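You operate a simulated robot arm through the tools that you are given. There is no shell and no other tool.

Carry out the task below with a simulated robot arm. There is one attempt and no reset: what you move stays moved.

## Task
Put things in order on the low bench. At the end: the silver varnish tin from the low bench stands where the yellow pad stood; the silver square tin scoop is on the brown taped carton (marked "Jorvand"); the yellow pad stands where the cream fibre packet (marked "MIXED") stood; the purple twine roll from the low bench stands where the silver varnish tin stood; the cream fibre packet from the low bench stands on top of the brown banded boards; whatever was shut is shut again. Leave all else as you found it, and nothing knocked over. Set down upright: square tin scoop.

Only the result counts: the job must be done as asked and must still hold three seconds after the hand-in. Knocking over, shifting, dropping, spilling or breaking anything else fails it.

## Robot
A 6-joint arm with a two-finger parallel gripper, fixed in place. Base frame: the origin is on the floor under the middle of its stand, x ahead of it, y to its left, z up; the work surface is at about z = 0.6. Readings come in m, degrees, newtons and seconds.
With the tool pointing down near the work surface it reaches from about 0.16 to 0.64 m from the base axis. Its first joint turns from -66.0 to 66.0 degrees. Payload 2.9 kg.
The TCP is the grasp point between the finger pads, 0.03 m short of the fingertips. In the tool frame z runs along the fingers and y along their closing line. Largest opening 0.11 m; finger width 0.02, thickness 0.01; the body of the gripper, 0.048 by 0.112 m, starts 0.055 m behind the TCP.
Orientation is that of the tool frame in the base frame, as [roll, pitch, yaw] about the fixed x, y, z axes, in that order (R = Rz(yaw) Ry(pitch) Rx(roll)). With the fingers straight down and closing along the base's y, the tool's x points along the base's -x, its y along +y and its z along -z.

## Interface
- The arm moves only by the tool arm_command. Its argument "rows" is a list of rows, each a list of 7 numbers: the shift along the tool's x, y, z in mm, then the turn, a rotation vector about the tool's x, y, z in degrees, then the closure, from 0 (fully open) to 1 (shut). In form: [[dx, dy, dz, ax, ay, az, fingers], ...]. A call has 1 to 20 rows; each row is the pose to reach, as a shift and turn from the pose commanded when the call began, along the tool's axes at that moment. A row lasts 0.2 s, in which the tool goes at most 0.05 m and 8.6 degrees; a call with a longer step from one row to the next is refused whole, and so is a gripper value outside its range. Where a pose cannot be reached the arm comes as near as it can. A force on the tool above 40 N (or 10 N above the force at the start of the call, whichever is more), or a blocked arm, ends the call early, and 0.2 s more pass. Each finger travels about 0.108 m/s and halts on what it meets, pressing with about 27 N; the grip force reading is that of the motor and also rises with nothing between the fingers. The clock runs only during rows and for 0.2 s after the last one: add rows that repeat a pose to give the fingers time. It gives the time, the measured TCP pose, the force on the tool (base axes), the opening and the grip force at its end, in the units of the frame above (readings bear some noise), with the torque about the TCP (base axes, N m) and any sound that the robot's microphone picked up.
- Cameras (640 x 400 px; columns grow to the right, rows downward): "scene" is fixed at [0.0647, 0.4422, 1.3577]; the picture's right is [-0.78, -0.62, 0.00], its down [-0.50, 0.63, -0.59] and it looks along [0.37, -0.46, -0.80] (base axes); focal length 238 px, centre (320, 200). "wrist" rides on the gripper at [0.072, 0.017, -0.103] in the tool frame; the picture's right is [-0.23, 0.97, 0.00], its down [-0.76, -0.18, -0.62] and it looks along [-0.61, -0.14, 0.78] (tool axes); focal length 222 px, centre (320, 200). There is no depth. A picture from a camera that has moved, and an enlarged one, comes with that camera's place and axes in the base frame and with its lens.
- camera(camera): a new picture of that camera. The clock stands still meanwhile.
- enlarge(camera, box): a new picture of the part [left, top, right, bottom] of that camera's present view, enlarged. The clock stands still meanwhile.
- finish_job(): hands the job in; it is judged then, once.

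Places have to be worked out from the pictures, the camera data and where the tool is seen. Open the gripper and draw the arm clear of the work before you hand the job in, unless the task says otherwise.

The tools are called after "Call:" as name(argument=value, ...) on one line, values as JSON. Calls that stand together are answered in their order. arm_command: Moves the arm, as the interface text tells. Its arguments: {"type":"object","properties":{"rows":{"type":"array"}},"required":["rows"]} The other tools are called the same way: camera (camera) takes a picture; enlarge (camera, box) takes an enlarged picture of a part of a camera's view; finish_job () hands the job in.

At the start:

```text
clock: 0.0
position: [0.3739, -0.0921, 1.0239]
ee_rot: [-180.0, -0.1, 179.9]
wrist_force: [-1.0, 0.4, -0.5]
ft_torque: [0.01, -0.01, -0.01]
grip_width: 0.1101
grip_force: 0.1
```

scene: 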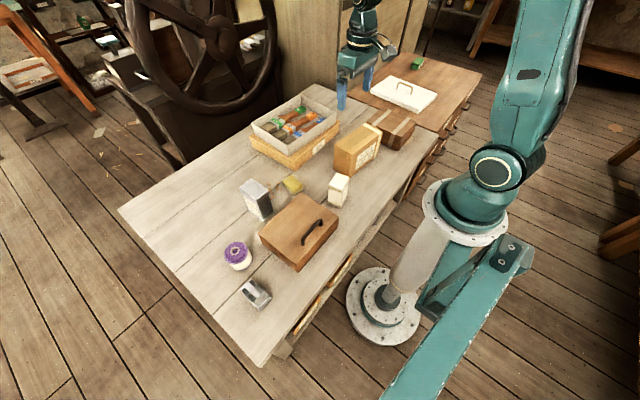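
wrist: 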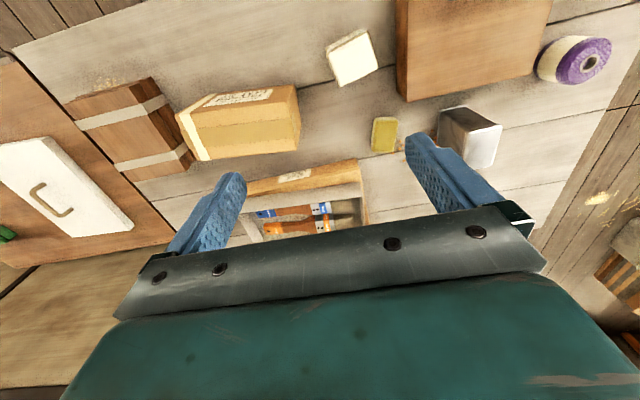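

I see the bench with a box with a handle, silver tin, yellow pad, cream packet, carton, banded boards, twine roll, and a small silver object at the near end. I'll take enlarged views to identify each of them.

Call:
enlarge(camera="scene", box=[200, 160, 360, 320])

Call:
enlarge(camera="scene", box=[240, 60, 480, 210])

Call:
enlarge(camera="wrist", box=[320, 0, 640, 200])

Call:
enlarge(camera="wrist", box=[0, 50, 400, 300])

```text
2.50 times, centred on (280, 240) of scene
camera zoom: at [0.0647, 0.4422, 1.3577], right [-0.78, -0.62, 0.0], down [-0.5, 0.63, -0.59], along [0.37, -0.46, -0.8], focal length 595 px, centre (420, 100)
```

zoom: 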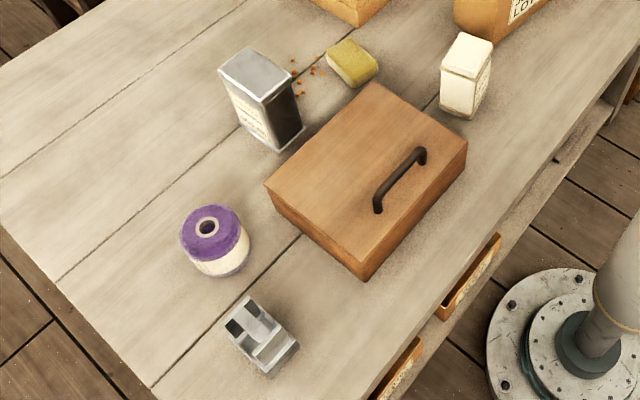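

```text
2.67 times, centred on (360, 135) of scene
camera zoom: at [0.0647, 0.4422, 1.3577], right [-0.78, -0.62, 0.0], down [-0.5, 0.63, -0.59], along [0.37, -0.46, -0.8], focal length 634 px, centre (213, 373)
```

zoom: 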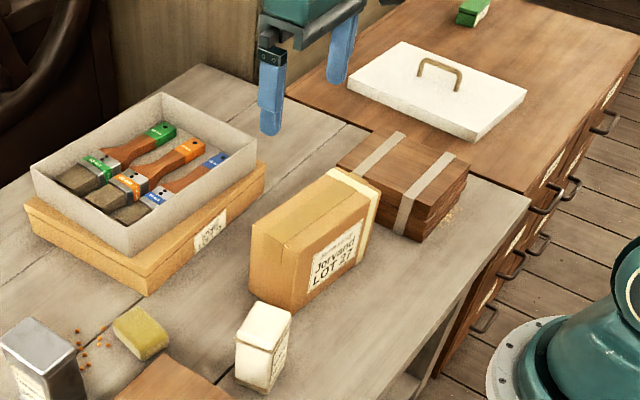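

```text
2.00 times, centred on (480, 100) of wrist
camera zoom: at [0.3012, -0.077, 1.1262], right [0.23, 0.97, 0.0], down [0.76, -0.18, 0.62], along [0.61, -0.14, -0.78], focal length 444 px, centre (0, 400)
```

zoom: 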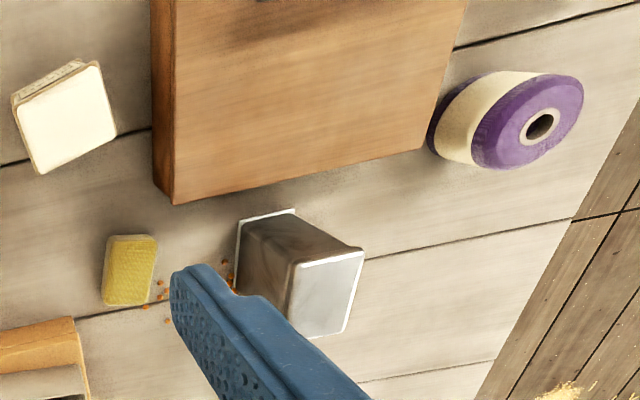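

```text
1.60 times, centred on (200, 175) of wrist
camera zoom: at [0.3012, -0.077, 1.1262], right [0.23, 0.97, 0.0], down [0.76, -0.18, 0.62], along [0.61, -0.14, -0.78], focal length 355 px, centre (512, 240)
```

zoom: 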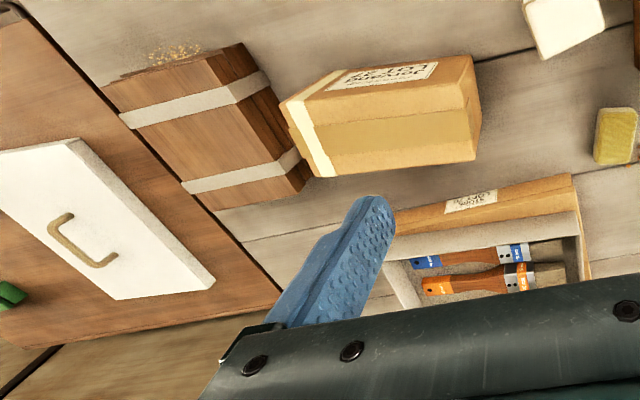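

The small silver item near the bench end needs a closer look, and so do the box with the handle and the second bench.

Call:
enlarge(camera="scene", box=[228, 265, 292, 320])

Call:
enlarge(camera="scene", box=[235, 165, 365, 275])

Call:
enlarge(camera="scene", box=[310, 100, 430, 220])

Call:
enlarge(camera="scene", box=[240, 80, 350, 180])

Call:
enlarge(camera="scene", box=[260, 180, 480, 380])

```text
7.27 times, centred on (260, 292) of scene
camera zoom: at [0.0647, 0.4422, 1.3577], right [-0.78, -0.62, 0.0], down [-0.5, 0.63, -0.59], along [0.37, -0.46, -0.8], focal length 1730 px, centre (756, -473)
```

zoom: 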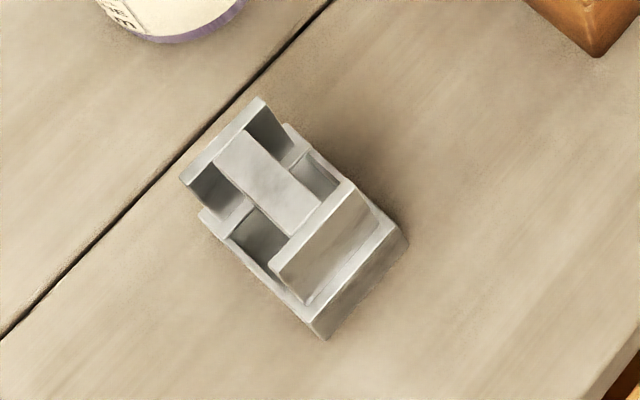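

```text
3.64 times, centred on (300, 220) of scene
camera zoom: at [0.0647, 0.4422, 1.3577], right [-0.78, -0.62, 0.0], down [-0.5, 0.63, -0.59], along [0.37, -0.46, -0.8], focal length 865 px, centre (393, 127)
```

zoom: 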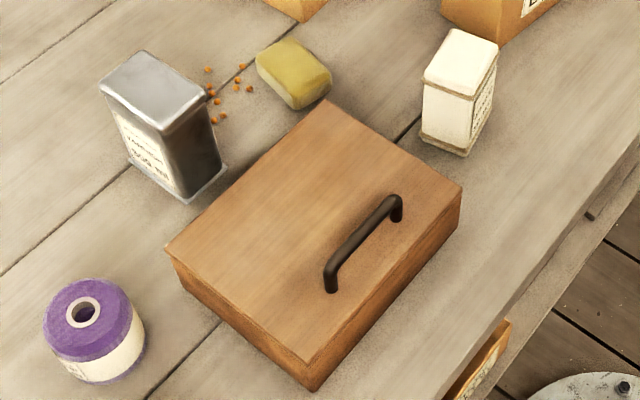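

```text
3.33 times, centred on (370, 160) of scene
camera zoom: at [0.0647, 0.4422, 1.3577], right [-0.78, -0.62, 0.0], down [-0.5, 0.63, -0.59], along [0.37, -0.46, -0.8], focal length 793 px, centre (153, 333)
```

zoom: 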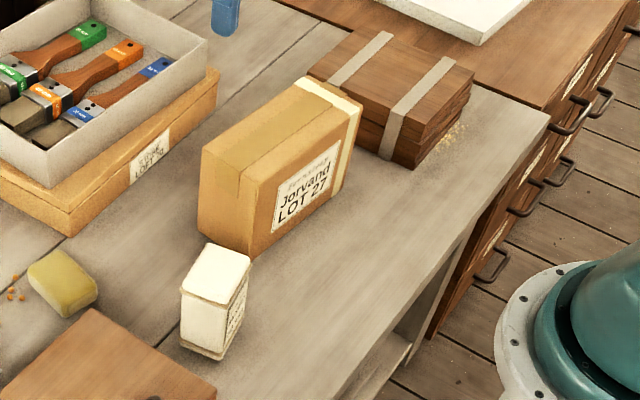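

```text
4.00 times, centred on (295, 130) of scene
camera zoom: at [0.0647, 0.4422, 1.3577], right [-0.78, -0.62, 0.0], down [-0.5, 0.63, -0.59], along [0.37, -0.46, -0.8], focal length 952 px, centre (420, 480)
```

zoom: 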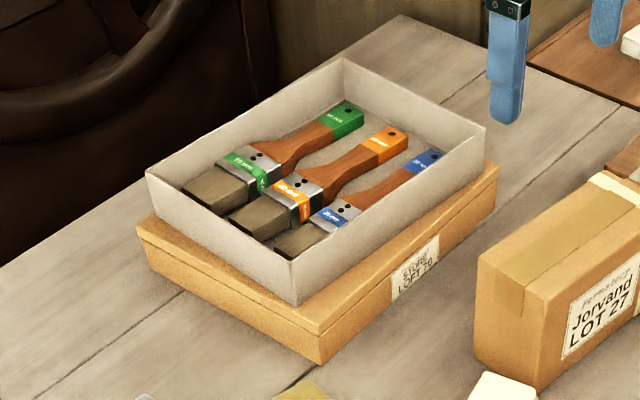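

```text
2.00 times, centred on (370, 280) of scene
camera zoom: at [0.0647, 0.4422, 1.3577], right [-0.78, -0.62, 0.0], down [-0.5, 0.63, -0.59], along [0.37, -0.46, -0.8], focal length 476 px, centre (220, 40)
```

zoom: 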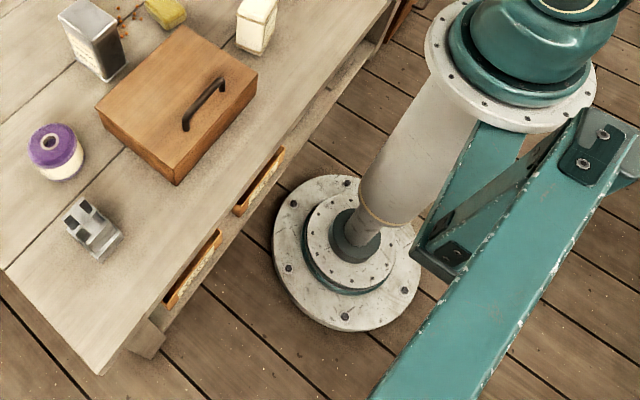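

The silver thing near the bench end could be the scoop, but its shape is unclear, so I'll move the wrist camera high above it (my estimate is about x 0.33, y 0.40) for a closer look.

Call:
arm_command(rows=[[5, 43, 16, 0, 0, 0, 0], [10, 86, 32, 0, 0, 0, 0], [15, 129, 48, 0, 0, 0, 0], [20, 172, 64, 0, 0, 0, 0], [25, 215, 80, 0, 0, 0, 0], [30, 258, 96, 0, 0, 0, 0], [35, 301, 112, 0, 0, 0, 0], [40, 344, 128, 0, 0, 0, 0], [45, 387, 144, 0, 0, 0, 0], [50, 430, 160, 0, 0, 0, 0], [54, 472, 174, 0, 0, 0, 0], [54, 472, 174, 0, 0, 0, 0]])

Call:
camera(camera="wrist")

Call:
camera(camera="scene")

```text
clock: 2.6
position: [0.3197, 0.3803, 0.8507]
ee_rot: [-179.9, 0.1, 180.0]
wrist_force: [0.8, -0.3, -0.2]
ft_torque: [0.01, -0.02, 0.01]
grip_width: 0.11
grip_force: 0.1
```

```text
taken
camera wrist: at [0.2473, 0.3969, 0.9531], right [0.23, 0.97, 0.0], down [0.76, -0.18, 0.62], along [0.61, -0.14, -0.78], focal length 222 px, centre (320, 200)
```

wrist: 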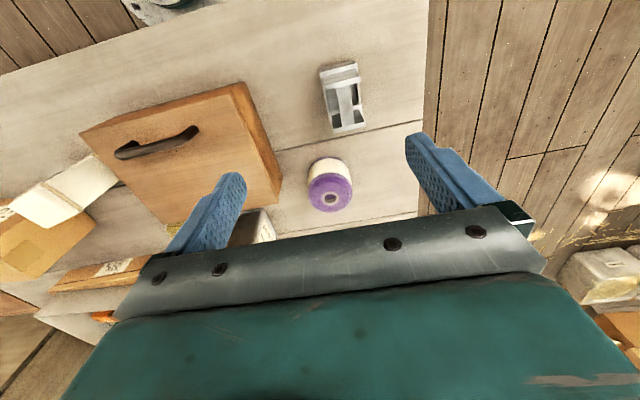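

```text
taken
```

scene: 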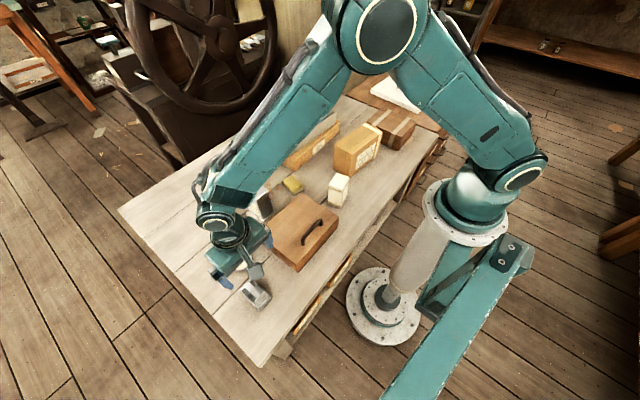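

Now I'll enlarge the wrist picture around the silver item.

Call:
enlarge(camera="wrist", box=[300, 50, 380, 145])

Call:
enlarge(camera="wrist", box=[60, 60, 300, 250])

```text
4.21 times, centred on (340, 98) of wrist
camera zoom: at [0.2473, 0.3969, 0.9531], right [0.23, 0.97, 0.0], down [0.76, -0.18, 0.62], along [0.61, -0.14, -0.78], focal length 935 px, centre (236, 632)
```

zoom: 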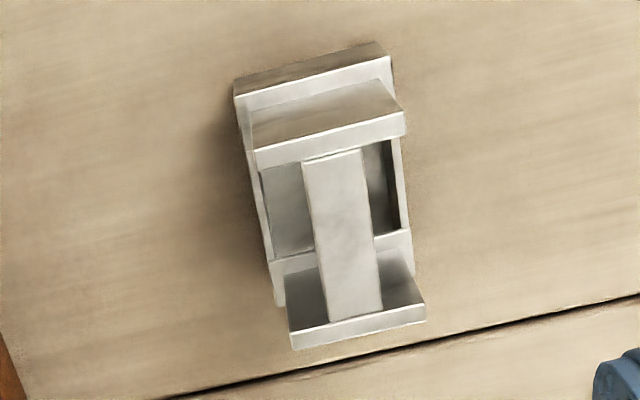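

```text
2.11 times, centred on (180, 155) of wrist
camera zoom: at [0.2473, 0.3969, 0.9531], right [0.23, 0.97, 0.0], down [0.76, -0.18, 0.62], along [0.61, -0.14, -0.78], focal length 468 px, centre (615, 295)
```

zoom: 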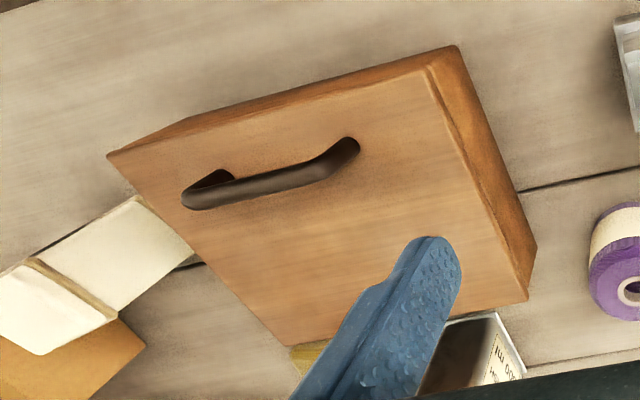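

The silver item shows a tray-like base with a strap across its top. I'll move closer and lower on the robot side to see it from a flatter angle.

Call:
arm_command(rows=[[40, 7, 16, 0, 0, 0, 0], [80, 14, 32, 0, 0, 0, 0], [120, 20, 50, 0, 0, 0, 0], [130, 20, 90, 0, 0, 0, 0], [130, 20, 90, 0, 0, 0, 0]])

Call:
camera(camera="wrist")

Call:
enlarge(camera="wrist", box=[250, 80, 410, 230])

```text
clock: 3.8
position: [0.1945, 0.3956, 0.7588]
ee_rot: [180.0, -0.1, 180.0]
wrist_force: [0.8, 1.4, -0.2]
ft_torque: [-0.04, 0.01, 0.04]
grip_width: 0.11
grip_force: 0.0
out of reach, approached as far as the arm can: row 4, 5
```

```text
taken
camera wrist: at [0.1234, 0.4113, 0.8619], right [0.23, 0.97, 0.0], down [0.76, -0.18, 0.62], along [0.61, -0.14, -0.78], focal length 222 px, centre (320, 200)
```

wrist: 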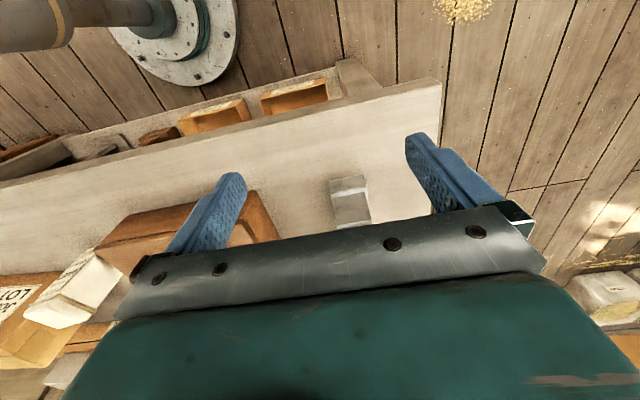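

```text
2.67 times, centred on (330, 155) of wrist
camera zoom: at [0.1234, 0.4113, 0.8619], right [0.23, 0.97, 0.0], down [0.76, -0.18, 0.62], along [0.61, -0.14, -0.78], focal length 592 px, centre (293, 320)
```

zoom: 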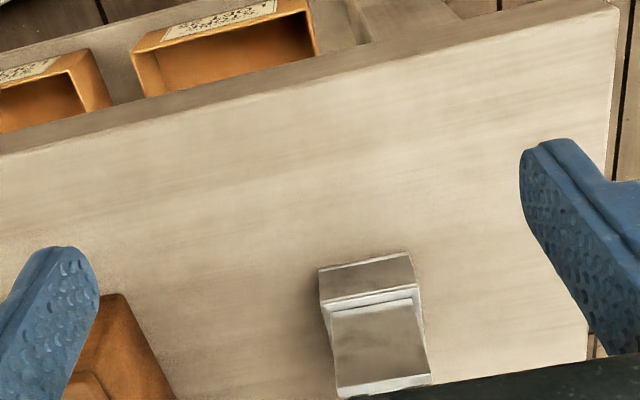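

Only the sloped front of the silver item shows from here, and it's half hidden. I'll raise the tool, turn it 60 degrees and look from the bench-end side.

Call:
arm_command(rows=[[-14, 5, -20, 0, 0, 7.5, 0], [-28, 10, -40, 0, 0, 15, 0], [-42, 15, -60, 0, 0, 22.5, 0], [-56, 20, -70, 0, 0, 30, 0], [-70, 25, -70, 0, 0, 37.5, 0], [-85, 30, -70, 0, 0, 45, 0], [-100, 35, -70, 0, 0, 52.5, 0], [-116, 40, -70, 0, 0, 60, 0], [-116, 40, -70, 0, 0, 60, 0]])

Call:
camera(camera="wrist")

Call:
enlarge(camera="wrist", box=[250, 60, 410, 160])

```text
clock: 5.8
position: [0.3123, 0.4351, 0.8303]
ee_rot: [179.9, 0.0, 119.8]
wrist_force: [-0.5, -0.9, -0.1]
ft_torque: [0.02, -0.02, 0.01]
grip_width: 0.1101
grip_force: 0.1
```

```text
taken
camera wrist: at [0.2901, 0.505, 0.9319], right [0.96, 0.29, 0.0], down [0.23, -0.75, 0.62], along [0.18, -0.6, -0.78], focal length 222 px, centre (320, 200)
```

wrist: 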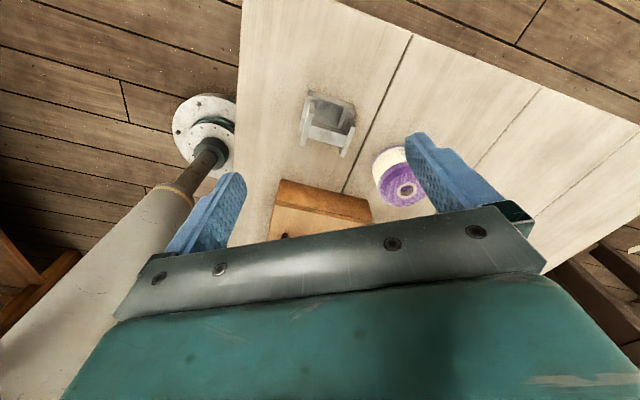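

```text
4.00 times, centred on (330, 110) of wrist
camera zoom: at [0.2901, 0.505, 0.9319], right [0.96, 0.29, 0.0], down [0.23, -0.75, 0.62], along [0.18, -0.6, -0.78], focal length 888 px, centre (280, 560)
```

zoom: 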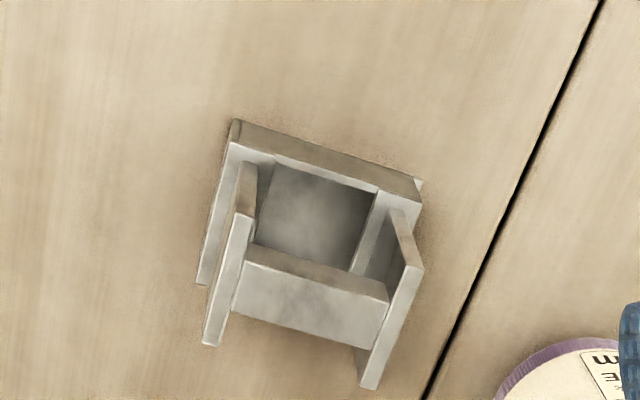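

The item looks like an open box with two end plates and a bar across. Before I take it for the scoop, I'll read the labels on the drawers and boxes, since the scoop could be put away somewhere.

Call:
enlarge(camera="scene", box=[380, 50, 490, 200])

Call:
enlarge(camera="scene", box=[290, 240, 400, 340])

Call:
enlarge(camera="scene", box=[0, 0, 140, 130])

Call:
enlarge(camera="scene", box=[370, 60, 480, 180])

```text
2.67 times, centred on (435, 125) of scene
camera zoom: at [0.0647, 0.4422, 1.3577], right [-0.78, -0.62, 0.0], down [-0.5, 0.63, -0.59], along [0.37, -0.46, -0.8], focal length 634 px, centre (13, 400)
```

zoom: 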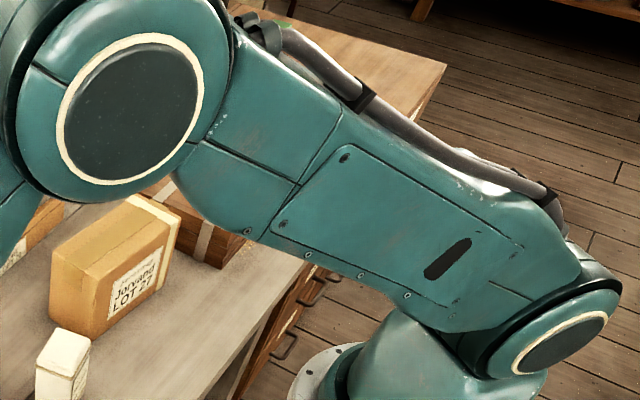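

```text
4.00 times, centred on (345, 290) of scene
camera zoom: at [0.0647, 0.4422, 1.3577], right [-0.78, -0.62, 0.0], down [-0.5, 0.63, -0.59], along [0.37, -0.46, -0.8], focal length 952 px, centre (220, -160)
```

zoom: 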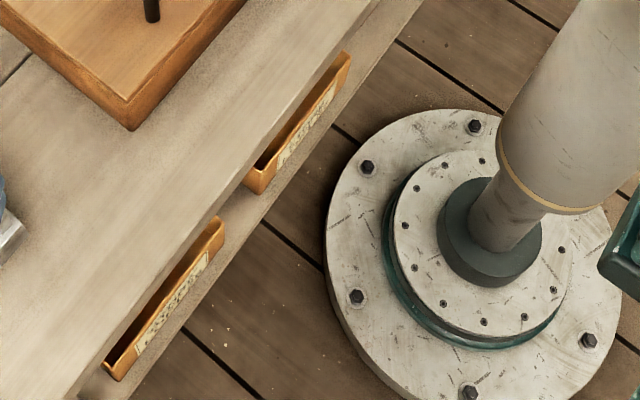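

```text
3.08 times, centred on (70, 65) of scene
camera zoom: at [0.0647, 0.4422, 1.3577], right [-0.78, -0.62, 0.0], down [-0.5, 0.63, -0.59], along [0.37, -0.46, -0.8], focal length 732 px, centre (1089, 615)
```

zoom: 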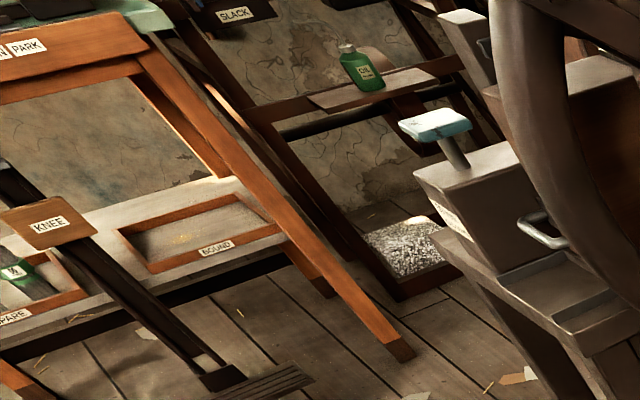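

```text
3.33 times, centred on (425, 120) of scene
camera zoom: at [0.0647, 0.4422, 1.3577], right [-0.78, -0.62, 0.0], down [-0.5, 0.63, -0.59], along [0.37, -0.46, -0.8], focal length 793 px, centre (-30, 467)
```

zoom: 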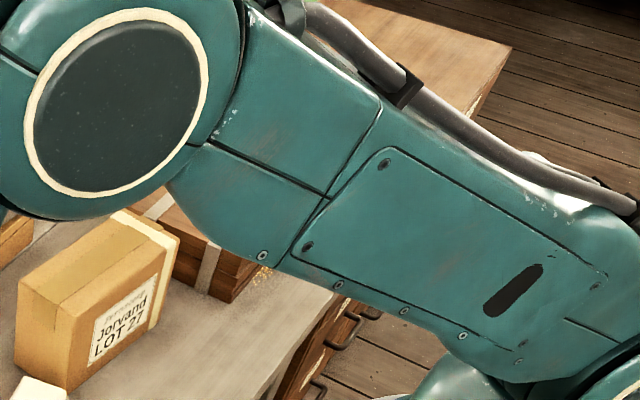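

The other bench lies outside my reach (its lid is at about y -0.86), so the wooden box with the handle is the only shut thing I can get to. The silver item measures roughly 0.07 x 0.06 m with a bar across the top at about z 0.665, so it's probably the scoop. I'll look at the front of the wooden box to learn how it's built.

Call:
arm_command(rows=[[-20, -31, 0, 0, 0, -7.5, 0], [-41, -62, 0, 0, 0, -15, 0], [-62, -92, 0, 0, 0, -22.5, 0], [-82, -123, 0, 0, 0, -30, 0], [-103, -154, 0, 0, 0, -37.5, 0], [-123, -185, 0, 0, 0, -45, 0], [-144, -216, 15, 0, 0, -52.5, 0], [-164, -246, 30, 0, 0, -60.2, 0], [-164, -246, 30, 0, 0, -60.2, 0]])

Call:
camera(camera="wrist")

Call:
enlarge(camera="wrist", box=[160, 60, 420, 240])

Call:
camera(camera="scene")

```text
clock: 7.8
position: [0.1801, 0.1715, 0.7981]
ee_rot: [180.0, 0.0, -179.7]
wrist_force: [-0.7, 0.2, 0.3]
ft_torque: [-0.03, 0.01, 0.0]
grip_width: 0.11
grip_force: 0.0
```

```text
taken
camera wrist: at [0.1084, 0.1866, 0.9009], right [0.22, 0.97, 0.0], down [0.76, -0.17, 0.62], along [0.61, -0.14, -0.78], focal length 222 px, centre (320, 200)
```

wrist: 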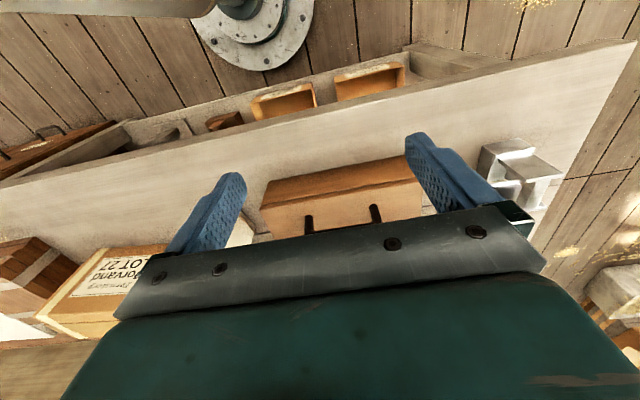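

```text
2.22 times, centred on (290, 150) of wrist
camera zoom: at [0.1084, 0.1866, 0.9009], right [0.22, 0.97, 0.0], down [0.76, -0.17, 0.62], along [0.61, -0.14, -0.78], focal length 494 px, centre (387, 311)
```

zoom: 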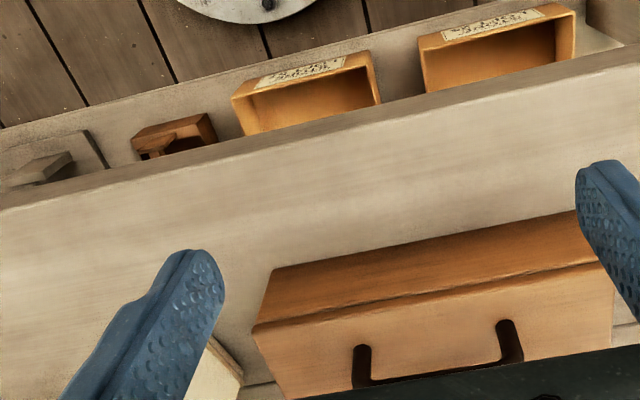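

```text
taken
```

scene: 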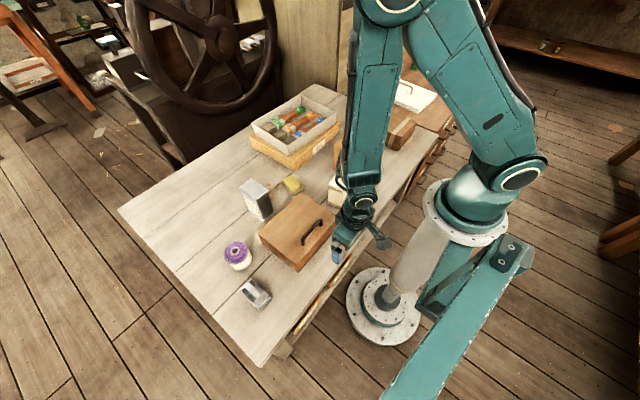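

The wooden box has a thin lid with a seam, and the handle sits near its front edge at roughly x 0.315, y 0.168, with the handle top at about z 0.70. That suggests a lid hinged at the back. Since the job mentions shut things, I want to look inside gently, so I turn the hand to 90 degrees and line up above the handle.

Call:
arm_command(rows=[[-12, 0, 0, 0, 0, 8.2, 0], [-25, 0, 0, 0, 0, 16.4, 0], [-37, -1, 0, 0, 0, 24.6, 0], [-49, -1, 0, 0, 0, 32.8, 0], [-61, -2, 0, 0, 0, 41, 0], [-74, -2, 0, 0, 0, 49.2, 0], [-86, -3, 0, 0, 0, 57.4, 0], [-98, -3, 0, 0, 0, 65.6, 0], [-110, -4, 0, 0, 0, 73.8, 0], [-123, -4, 0, 0, 0, 82, 0], [-135, -4, 0, 0, 0, 90.3, 0.3], [-135, -4, 0, 0, 0, 90.3, 0.3]])

Call:
camera(camera="wrist")

Call:
camera(camera="scene")

```text
clock: 10.4
position: [0.3167, 0.1665, 0.8]
ee_rot: [-180.0, 0.0, 89.8]
wrist_force: [0.1, -0.8, 0.0]
ft_torque: [0.01, -0.02, 0.01]
grip_width: 0.0769
grip_force: 0.0
```

```text
taken
camera wrist: at [0.3335, 0.2381, 0.9027], right [0.97, -0.23, 0.0], down [-0.18, -0.76, 0.62], along [-0.14, -0.61, -0.78], focal length 222 px, centre (320, 200)
```

wrist: 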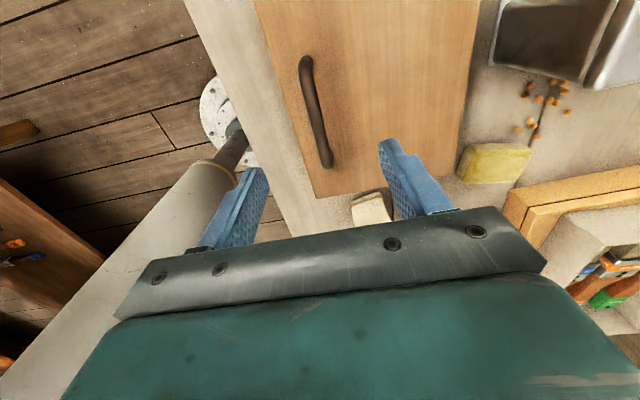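

```text
taken
```

scene: 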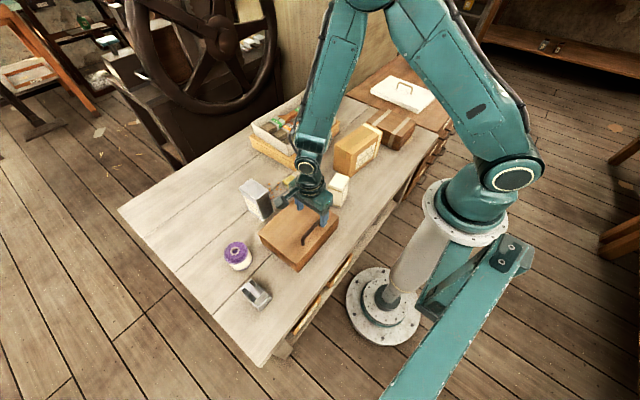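

The handle bar lies at x 0.317, y 0.125 to 0.217, straight below the TCP. I'll go down slowly to z 0.712 so the fingertips stay about 1 cm above the lid, and then close on the bar.

Call:
arm_command(rows=[[0, 0, 30, 0, 0, 0, 0.3], [0, 0, 55, 0, 0, 0, 0.4], [0, 0, 72, 0, 0, 0, 0.45], [0, 0, 82, 0, 0, 0, 0.45], [0, 0, 88, 0, 0, 0, 0.45], [0, 0, 88, 0, 0, 0, 0.7], [0, 0, 88, 0, 0, 0, 0.9], [0, 0, 88, 0, 0, 0, 1], [0, 0, 88, 0, 0, 0, 1]])

Call:
camera(camera="wrist")

```text
clock: 12.4
position: [0.3157, 0.1671, 0.7115]
ee_rot: [-179.9, -0.1, 89.9]
wrist_force: [-3.2, 0.8, -0.3]
ft_torque: [0.32, 0.04, 0.06]
grip_width: 0.0117
grip_force: 44.8
```

```text
taken
camera wrist: at [0.3323, 0.2372, 0.814], right [0.97, -0.23, 0.0], down [-0.18, -0.76, 0.62], along [-0.14, -0.61, -0.78], focal length 222 px, centre (320, 200)
```

wrist: 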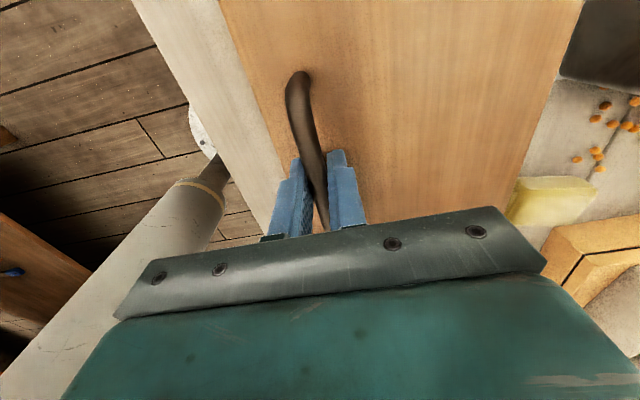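

I have the bar (opening 11.7 mm). I'll lift the lid along an arc about a hinge I take to be at x 0.458, z 0.665, only 10 degrees at first, and watch the forces.

Call:
arm_command(rows=[[0, 1.5, -4, 1.6, 0, 0, 1], [0, 3, -8, 3.3, 0, 0, 1], [0, 4.6, -12.2, 5, 0, 0, 1], [0, 6.4, -16.2, 6.7, 0, 0, 1], [0, 8.4, -20.2, 8.4, 0, 0, 1], [0, 10.3, -24, 10, 0, 0, 1], [0, 10.3, -24, 10, 0, 0, 1]])

Call:
camera(camera="scene")

Call:
enlarge(camera="scene", box=[235, 165, 365, 275])

```text
clock: 14.0
position: [0.3263, 0.1665, 0.737]
ee_rot: [-170.0, 0.2, 89.9]
wrist_force: [-3.8, -16.0, 1.2]
ft_torque: [0.2, 0.05, 0.12]
grip_width: 0.0117
grip_force: 45.2
```

```text
taken
```

scene: 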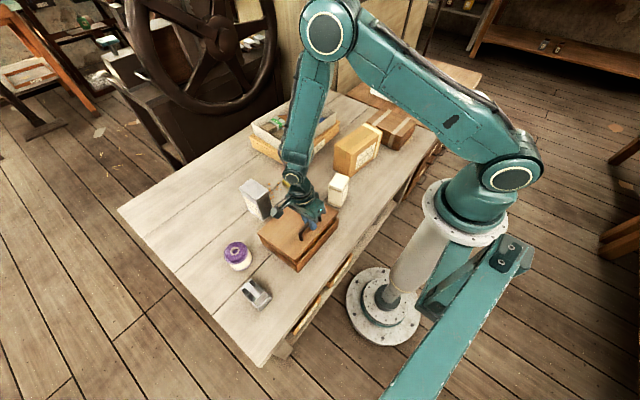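

```text
3.64 times, centred on (300, 220) of scene
camera zoom: at [0.0646, 0.4419, 1.3578], right [-0.78, -0.62, 0.0], down [-0.5, 0.63, -0.59], along [0.37, -0.46, -0.8], focal length 865 px, centre (393, 127)
```

zoom: 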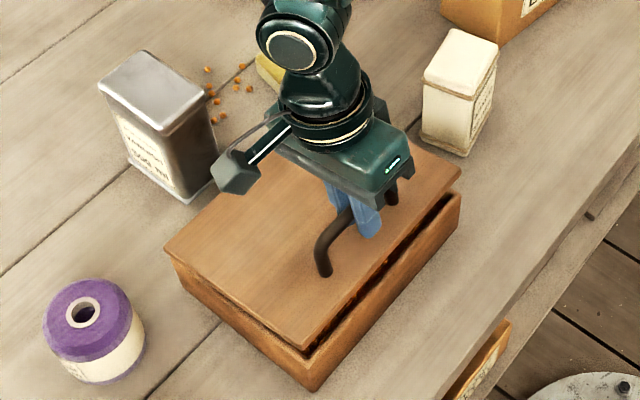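

The lid opens as hinged at the back, and the box hasn't moved. A sideways force of 16 N shows up, so I'll shift 1 mm to ease it and lift to about 35 degrees.

Call:
arm_command(rows=[[-1, 1.5, -4, 1.6, 0, 0, 1], [-1, 3, -8, 3.3, 0, 0, 1], [-1, 4.6, -12.2, 5, 0, 0, 1], [-1, 6.4, -16.2, 6.7, 0, 0, 1], [-1, 8.4, -20.2, 8.4, 0, 0, 1], [-1, 10.3, -24, 10, 0, 0, 1], [-1, 12.4, -27.8, 11.7, 0, 0, 1], [-1, 14.6, -31.5, 13.3, 0, 0, 1], [-1, 16.9, -35.2, 15, 0, 0, 1], [-1, 19.4, -38.9, 16.7, 0, 0, 1], [-1, 22, -42.5, 18.4, 0, 0, 1], [-1, 24.5, -45.9, 20, 0, 0, 1], [-1, 27.3, -49.2, 21.7, 0, 0, 1], [-1, 30.1, -52.5, 23.3, 0, 0, 1], [-1, 33, -55.7, 25, 0, 0, 1], [-1, 33, -55.7, 25, 0, 0, 1]])

Call:
enlarge(camera="scene", box=[235, 165, 365, 275])

```text
clock: 17.4
position: [0.3685, 0.1661, 0.7848]
ee_rot: [-145.0, -0.1, 89.9]
wrist_force: [1.1, -1.7, -2.2]
ft_torque: [0.53, 0.01, -0.29]
grip_width: 0.0118
grip_force: 45.3
```

```text
3.64 times, centred on (300, 220) of scene
camera zoom: at [0.0647, 0.4422, 1.3577], right [-0.78, -0.62, 0.0], down [-0.5, 0.63, -0.59], along [0.37, -0.46, -0.8], focal length 865 px, centre (393, 127)
```

zoom: 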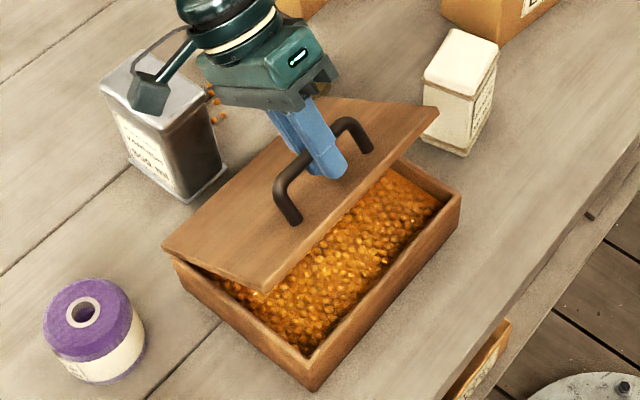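

The box is full of orange granules, and they match the stray crumbs on the bench. I'll raise the lid further, to about 60 degrees, to see whether anything lies on them at the back.

Call:
arm_command(rows=[[0, 1.5, -4, 1.6, 0, 0, 1], [0, 3, -8, 3.3, 0, 0, 1], [0, 4.6, -12.2, 5, 0, 0, 1], [0, 6.4, -16.2, 6.7, 0, 0, 1], [0, 8.4, -20.2, 8.4, 0, 0, 1], [0, 10.3, -24, 10, 0, 0, 1], [0, 12.4, -27.8, 11.7, 0, 0, 1], [0, 14.6, -31.5, 13.3, 0, 0, 1], [0, 16.9, -35.2, 15, 0, 0, 1], [0, 19.4, -38.9, 16.7, 0, 0, 1], [0, 22, -42.5, 18.4, 0, 0, 1], [0, 24.5, -45.9, 20, 0, 0, 1], [0, 27.3, -49.2, 21.7, 0, 0, 1], [0, 30.1, -52.5, 23.3, 0, 0, 1], [0, 33, -55.7, 25, 0, 0, 1], [0, 33, -55.7, 25, 0, 0, 1]])

Call:
enlarge(camera="scene", box=[235, 165, 365, 275])

Call:
camera(camera="wrist")

```text
clock: 19.2
position: [0.3917, 0.1655, 0.7983]
ee_rot: [-132.5, -0.3, 89.5]
wrist_force: [4.2, 4.3, -9.5]
ft_torque: [-0.17, 0.03, 0.44]
grip_width: 0.0117
grip_force: 45.0
out of reach, approached as far as the arm can: row 8
stopped in row 8: the force on the tool passed its limit at 50 N (the readings are from after the stop); the commanded pose is now the measured one
```

```text
3.64 times, centred on (300, 220) of scene
camera zoom: at [0.0648, 0.4423, 1.3577], right [-0.78, -0.62, 0.0], down [-0.5, 0.63, -0.59], along [0.37, -0.46, -0.8], focal length 865 px, centre (393, 127)
```

zoom: 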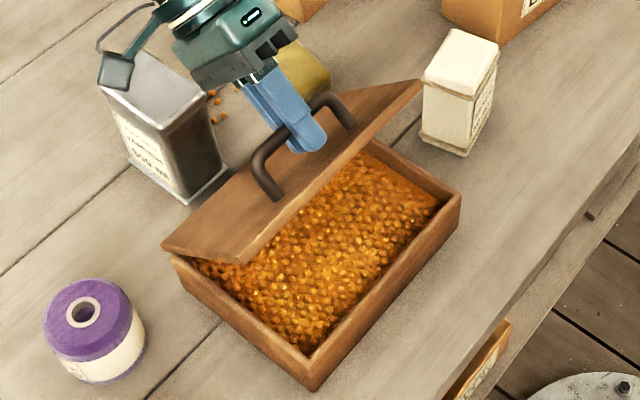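

```text
taken
camera wrist: at [0.4798, 0.2357, 0.8552], right [0.66, -0.23, -0.72], down [0.33, -0.77, 0.55], along [-0.68, -0.6, -0.43], focal length 222 px, centre (320, 200)
```

wrist: 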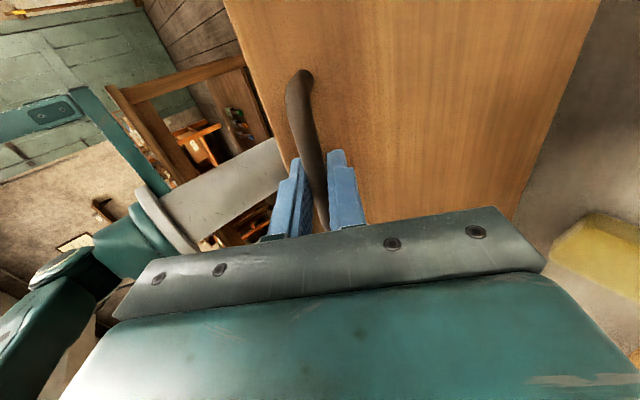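

The granules fill the box nearly to the rim and nothing lies on them. So the silver open box with the bar is the scoop, and nothing needs to come out of here. The arm hit its limit at about 47 degrees; I'll back down along the same arc to the low-force 35-degree pose first.

Call:
arm_command(rows=[[0, -1.2, 5.2, -2.5, 0, 0, 1], [0, -2.4, 10.4, -5, 0, 0, 1], [0.3, -3.5, 15.7, -7.5, 0, 0, 1], [0.5, -4.6, 21, -10, 0, 0, 1], [0.6, -5.7, 26.2, -12.5, 0, 0, 1], [0.6, -5.7, 26.2, -12.5, 0, 0, 1]])

Call:
enlarge(camera="scene", box=[235, 165, 365, 275])

```text
clock: 19.6
position: [0.3902, 0.1656, 0.7986]
ee_rot: [-133.2, -0.4, 88.9]
wrist_force: [3.0, -5.4, -5.3]
ft_torque: [0.52, -0.15, 0.27]
grip_width: 0.0117
grip_force: 45.0
out of reach, approached as far as the arm can: row 1, 2
stopped in row 2: the force on the tool passed its limit at 44 N (the readings are from after the stop); the commanded pose is now the measured one
```

```text
3.64 times, centred on (300, 220) of scene
camera zoom: at [0.0648, 0.4421, 1.3577], right [-0.78, -0.62, 0.0], down [-0.5, 0.63, -0.59], along [0.37, -0.46, -0.8], focal length 865 px, centre (393, 127)
```

zoom: 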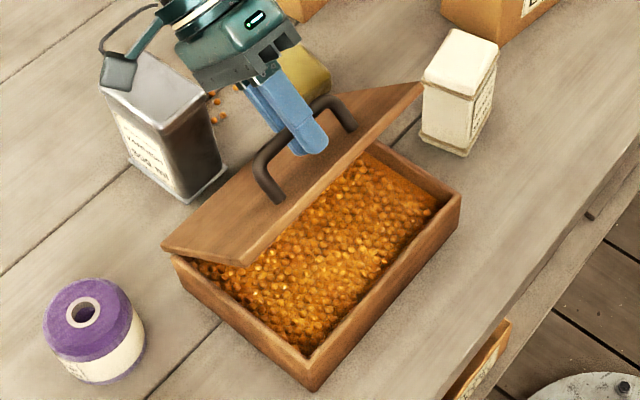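

The arm reports the pose as out of reach with a force spike even on the way back. I'll look at the whole scene before moving any further.

Call:
camera(camera="scene")

Call:
enlarge(camera="scene", box=[230, 90, 390, 240])

```text
taken
```

scene: 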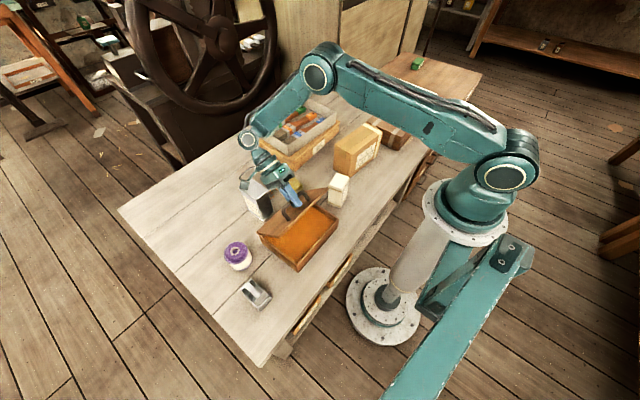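

```text
2.67 times, centred on (310, 165) of scene
camera zoom: at [0.0648, 0.4421, 1.3577], right [-0.78, -0.62, 0.0], down [-0.5, 0.63, -0.59], along [0.37, -0.46, -0.8], focal length 634 px, centre (347, 293)
```

zoom: 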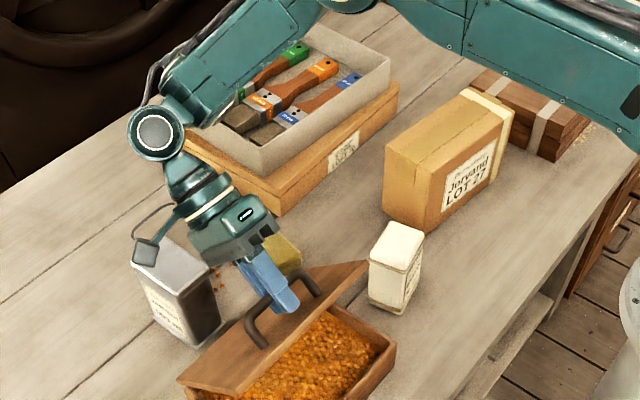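

Nothing is touching; the wrist is simply at a joint limit from tilting back so far. I'll reduce the tilt first by turning about the bar itself in small steps, then follow the arc down.

Call:
arm_command(rows=[[0, -0.3, 0, -1, 0, 0, 1], [0, -0.6, 0, -2, 0, 0, 1], [0, -0.9, 0, -3, -0.2, -0.2, 1], [0, -1.2, 0, -4, -0.4, -0.4, 1], [0, -1.2, 0, -4, -0.4, -0.4, 1]])

```text
clock: 20.9
position: [0.3894, 0.1656, 0.7968]
ee_rot: [-137.2, -0.2, 89.2]
wrist_force: [13.5, -16.6, -26.0]
ft_torque: [0.74, -0.07, -0.29]
grip_width: 0.0118
grip_force: 44.5
```

That cleared the limit; the tilt is 42.8 degrees. The remaining force points toward the hinge and sideways, so I'll ease by about 1 mm in those directions.

Call:
arm_command(rows=[[-0.5, 0.5, 0.2, 0, 0, 0, 1], [-1, 1, 0.3, 0, 0, 0, 1], [-1, 1, 0.3, 0, 0, 0, 1]])

```text
clock: 21.6
position: [0.3884, 0.1664, 0.7975]
ee_rot: [-137.4, -0.4, 89.6]
wrist_force: [11.8, 4.4, -22.8]
ft_torque: [-0.08, -0.15, 0.09]
grip_width: 0.0117
grip_force: 44.9
```

The sideways force is gone, and about 25 N toward the hinge remains. I'll continue down the arc 5 degrees while moving 2 mm inward.

Call:
arm_command(rows=[[0, 0.6, 3.5, -1.2, 0, 0, 1], [0, -0.1, 6.8, -2.5, 0, 0, 1], [0, -0.8, 10, -3.8, 0, 0, 1], [0, -1.6, 13.2, -5, 0, 0, 1], [0, -1.6, 13.2, -5, 0, 0, 1]])

```text
clock: 22.9
position: [0.3763, 0.1655, 0.7894]
ee_rot: [-142.0, -0.3, 89.8]
wrist_force: [-20.7, 14.2, 29.1]
ft_torque: [-0.37, 0.17, 0.12]
grip_width: 0.0117
grip_force: 45.0
```

I overshot inward: the force is now 36 N outward, which means about 30 N per mm. I'll back out 1.2 mm and continue down the arc by 10 degrees.

Call:
arm_command(rows=[[0.5, -1.1, -0.4, 0, 0, 0, 1], [0.5, -2.1, 2.8, -1.25, 0, 0, 1], [0.5, -3.0, 5.9, -2.5, 0, 0, 1], [0.5, -3.8, 9.0, -3.75, 0, 0, 1], [0.5, -4.6, 12.2, -5, 0, 0, 1], [0.5, -5.3, 15.4, -6.25, 0, 0, 1], [0.5, -6.0, 18.6, -7.5, 0, 0, 1], [0.5, -6.0, 18.6, -7.5, 0, 0, 1]])

```text
clock: 24.6
position: [0.3607, 0.1659, 0.7785]
ee_rot: [-149.7, -0.3, 89.6]
wrist_force: [-18.7, 12.9, 17.6]
ft_torque: [-0.19, 0.25, 0.28]
grip_width: 0.0116
grip_force: 44.8
```

At 30 degrees, about 25 N outward is left. I'll back out another 0.9 mm and go down another 10 degrees.

Call:
arm_command(rows=[[0.4, -0.8, -0.3, 0, 0, 0, 1], [0.4, -1.8, 2.9, -1.25, 0, 0, 1], [0.4, -2.7, 6.0, -2.5, 0, 0, 1], [0.4, -3.5, 9.1, -3.75, 0, 0, 1], [0.4, -4.3, 12.3, -5, 0, 0, 1], [0.4, -5.0, 15.5, -6.25, 0, 0, 1], [0.4, -5.7, 18.7, -7.5, 0, 0, 1], [0.4, -6.2, 21.9, -8.75, 0, 0, 1], [0.4, -6.7, 25.1, -10, 0, 0, 1], [0.4, -6.7, 25.1, -10, 0, 0, 1]])

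Call:
enlarge(camera="scene", box=[235, 165, 365, 275])

```text
clock: 26.9
position: [0.3425, 0.1649, 0.7608]
ee_rot: [-159.6, -0.1, 89.5]
wrist_force: [-16.9, -9.8, 12.8]
ft_torque: [0.68, 0.11, 0.28]
grip_width: 0.012
grip_force: 45.1
```

```text
3.64 times, centred on (300, 220) of scene
camera zoom: at [0.0642, 0.4419, 1.3578], right [-0.78, -0.62, 0.0], down [-0.5, 0.63, -0.59], along [0.37, -0.46, -0.8], focal length 865 px, centre (393, 127)
```

zoom: 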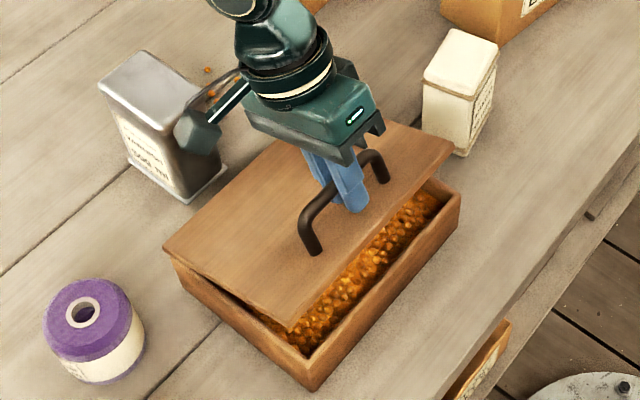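

The lid is at 20 degrees and the box hasn't moved. I'll continue another 10 degrees with small easing.

Call:
arm_command(rows=[[-0.3, -0.7, -0.2, 0, 0, 0, 1], [-0.3, -1.7, 3.0, -1.25, 0, 0, 1], [-0.3, -2.6, 6.1, -2.5, 0, 0, 1], [-0.3, -3.4, 9.2, -3.75, 0, 0, 1], [-0.3, -4.2, 12.4, -5, 0, 0, 1], [-0.3, -4.9, 15.6, -6.25, 0, 0, 1], [-0.3, -5.6, 18.8, -7.5, 0, 0, 1], [-0.3, -6.1, 22.0, -8.75, 0, 0, 1], [-0.3, -6.6, 25.2, -10, 0, 0, 1], [-0.3, -6.6, 25.2, -10, 0, 0, 1]])

```text
clock: 29.1
position: [0.3277, 0.1657, 0.7391]
ee_rot: [-169.4, 0.0, 89.4]
wrist_force: [-17.1, -10.8, 8.9]
ft_torque: [0.48, 0.07, 0.42]
grip_width: 0.0117
grip_force: 44.7
```

At 10.6 degrees and tracking well. I'll close the last part slowly.

Call:
arm_command(rows=[[-0.3, -0.6, -0.2, 0, 0, 0, 1], [-0.3, -1.6, 3.0, -1.25, 0, 0, 1], [-0.3, -2.5, 6.1, -2.5, 0, 0, 1], [-0.3, -3.3, 9.2, -3.75, 0, 0, 1], [-0.3, -4.1, 12.4, -5, 0, 0, 1], [-0.3, -4.8, 15.6, -6.25, 0, 0, 1], [-0.3, -5.5, 18.8, -7.5, 0, 0, 1], [-0.3, -6.0, 21.6, -8.6, 0, 0, 1], [-0.3, -6.3, 23.6, -9.4, 0, 0, 1], [-0.3, -6.5, 25.2, -10, 0, 0, 1], [-0.3, -6.5, 25.2, -10, 0, 0, 1]])

Call:
enlarge(camera="scene", box=[235, 165, 365, 275])

```text
clock: 31.4
position: [0.3159, 0.1645, 0.7155]
ee_rot: [-179.4, -0.1, 89.5]
wrist_force: [-13.3, -14.2, 4.2]
ft_torque: [0.23, 0.09, 0.53]
grip_width: 0.0118
grip_force: 44.7
```

```text
3.64 times, centred on (300, 220) of scene
camera zoom: at [0.0644, 0.4419, 1.3578], right [-0.78, -0.62, 0.0], down [-0.5, 0.63, -0.59], along [0.37, -0.46, -0.8], focal length 865 px, centre (393, 127)
```

zoom: 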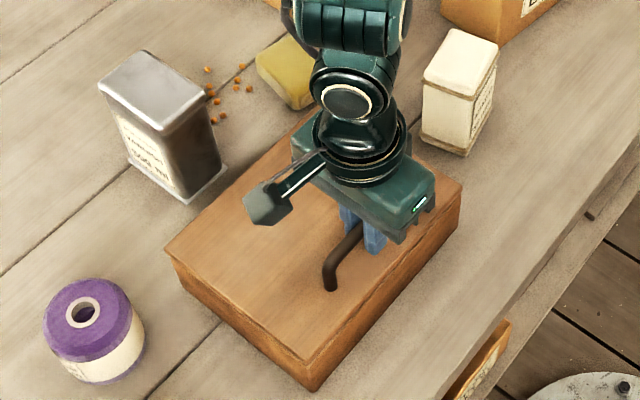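

The lid is nearly down, about 3 mm above the earlier reading. I'll press the last bit gently and then open the fingers.

Call:
arm_command(rows=[[-0.4, -0.4, 1, -0.3, 0, 0, 1], [-0.4, -0.5, 2.5, -0.6, 0, 0, 1], [-0.4, -0.5, 3.5, -0.6, 0, 0, 1], [-0.4, -0.5, 3.5, -0.6, 0, 0, 1]])

```text
clock: 32.5
position: [0.3143, 0.1652, 0.7108]
ee_rot: [-180.0, -0.2, 89.6]
wrist_force: [-20.8, -1.0, 18.3]
ft_torque: [-0.85, 0.11, 0.49]
grip_width: 0.0118
grip_force: 45.2
```

Force of +18 N in z shows the lid is resting shut at the original height. I'll open the fingers and rise straight up.

Call:
arm_command(rows=[[0, 0, -0.5, 0, 0, 0, 0.9], [0, 0, -0.5, 0, 0, 0, 0.6], [0, 0, -0.5, 0, 0, 0, 0.4], [0, 0, -30, 0, 0, 0, 0.4], [0, 0, -70, 0, 0, 0, 0.4], [0, 0, -110, 0, 0, 0, 0.4], [0, 0, -140, 0, 0, 0, 0.4], [0, 0, -140, 0, 0, 0, 0]])

Call:
camera(camera="scene")

Call:
enlarge(camera="scene", box=[235, 165, 365, 275])

Call:
camera(camera="wrist")

```text
clock: 34.2
position: [0.3175, 0.1657, 0.8504]
ee_rot: [179.7, -0.3, 89.5]
wrist_force: [0.2, -0.5, -1.1]
ft_torque: [-0.02, -0.01, -0.02]
grip_width: 0.11
grip_force: 0.0
```

```text
taken
```

scene: 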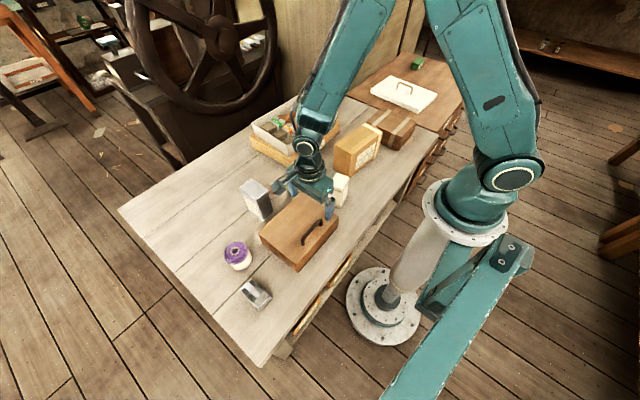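

```text
3.64 times, centred on (300, 220) of scene
camera zoom: at [0.0646, 0.4422, 1.3577], right [-0.78, -0.62, 0.0], down [-0.5, 0.63, -0.59], along [0.37, -0.46, -0.8], focal length 865 px, centre (393, 127)
```

zoom: 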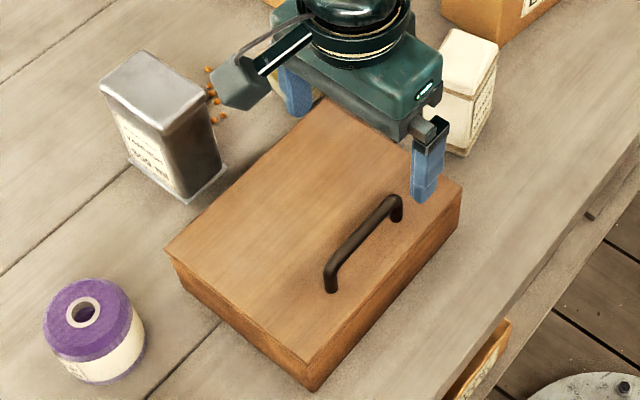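

```text
taken
camera wrist: at [0.3352, 0.2365, 0.9529], right [0.97, -0.24, 0.0], down [-0.19, -0.76, 0.62], along [-0.14, -0.6, -0.79], focal length 222 px, centre (320, 200)
```

wrist: 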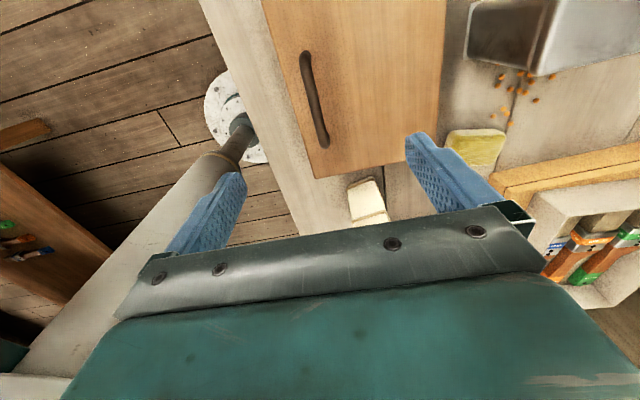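

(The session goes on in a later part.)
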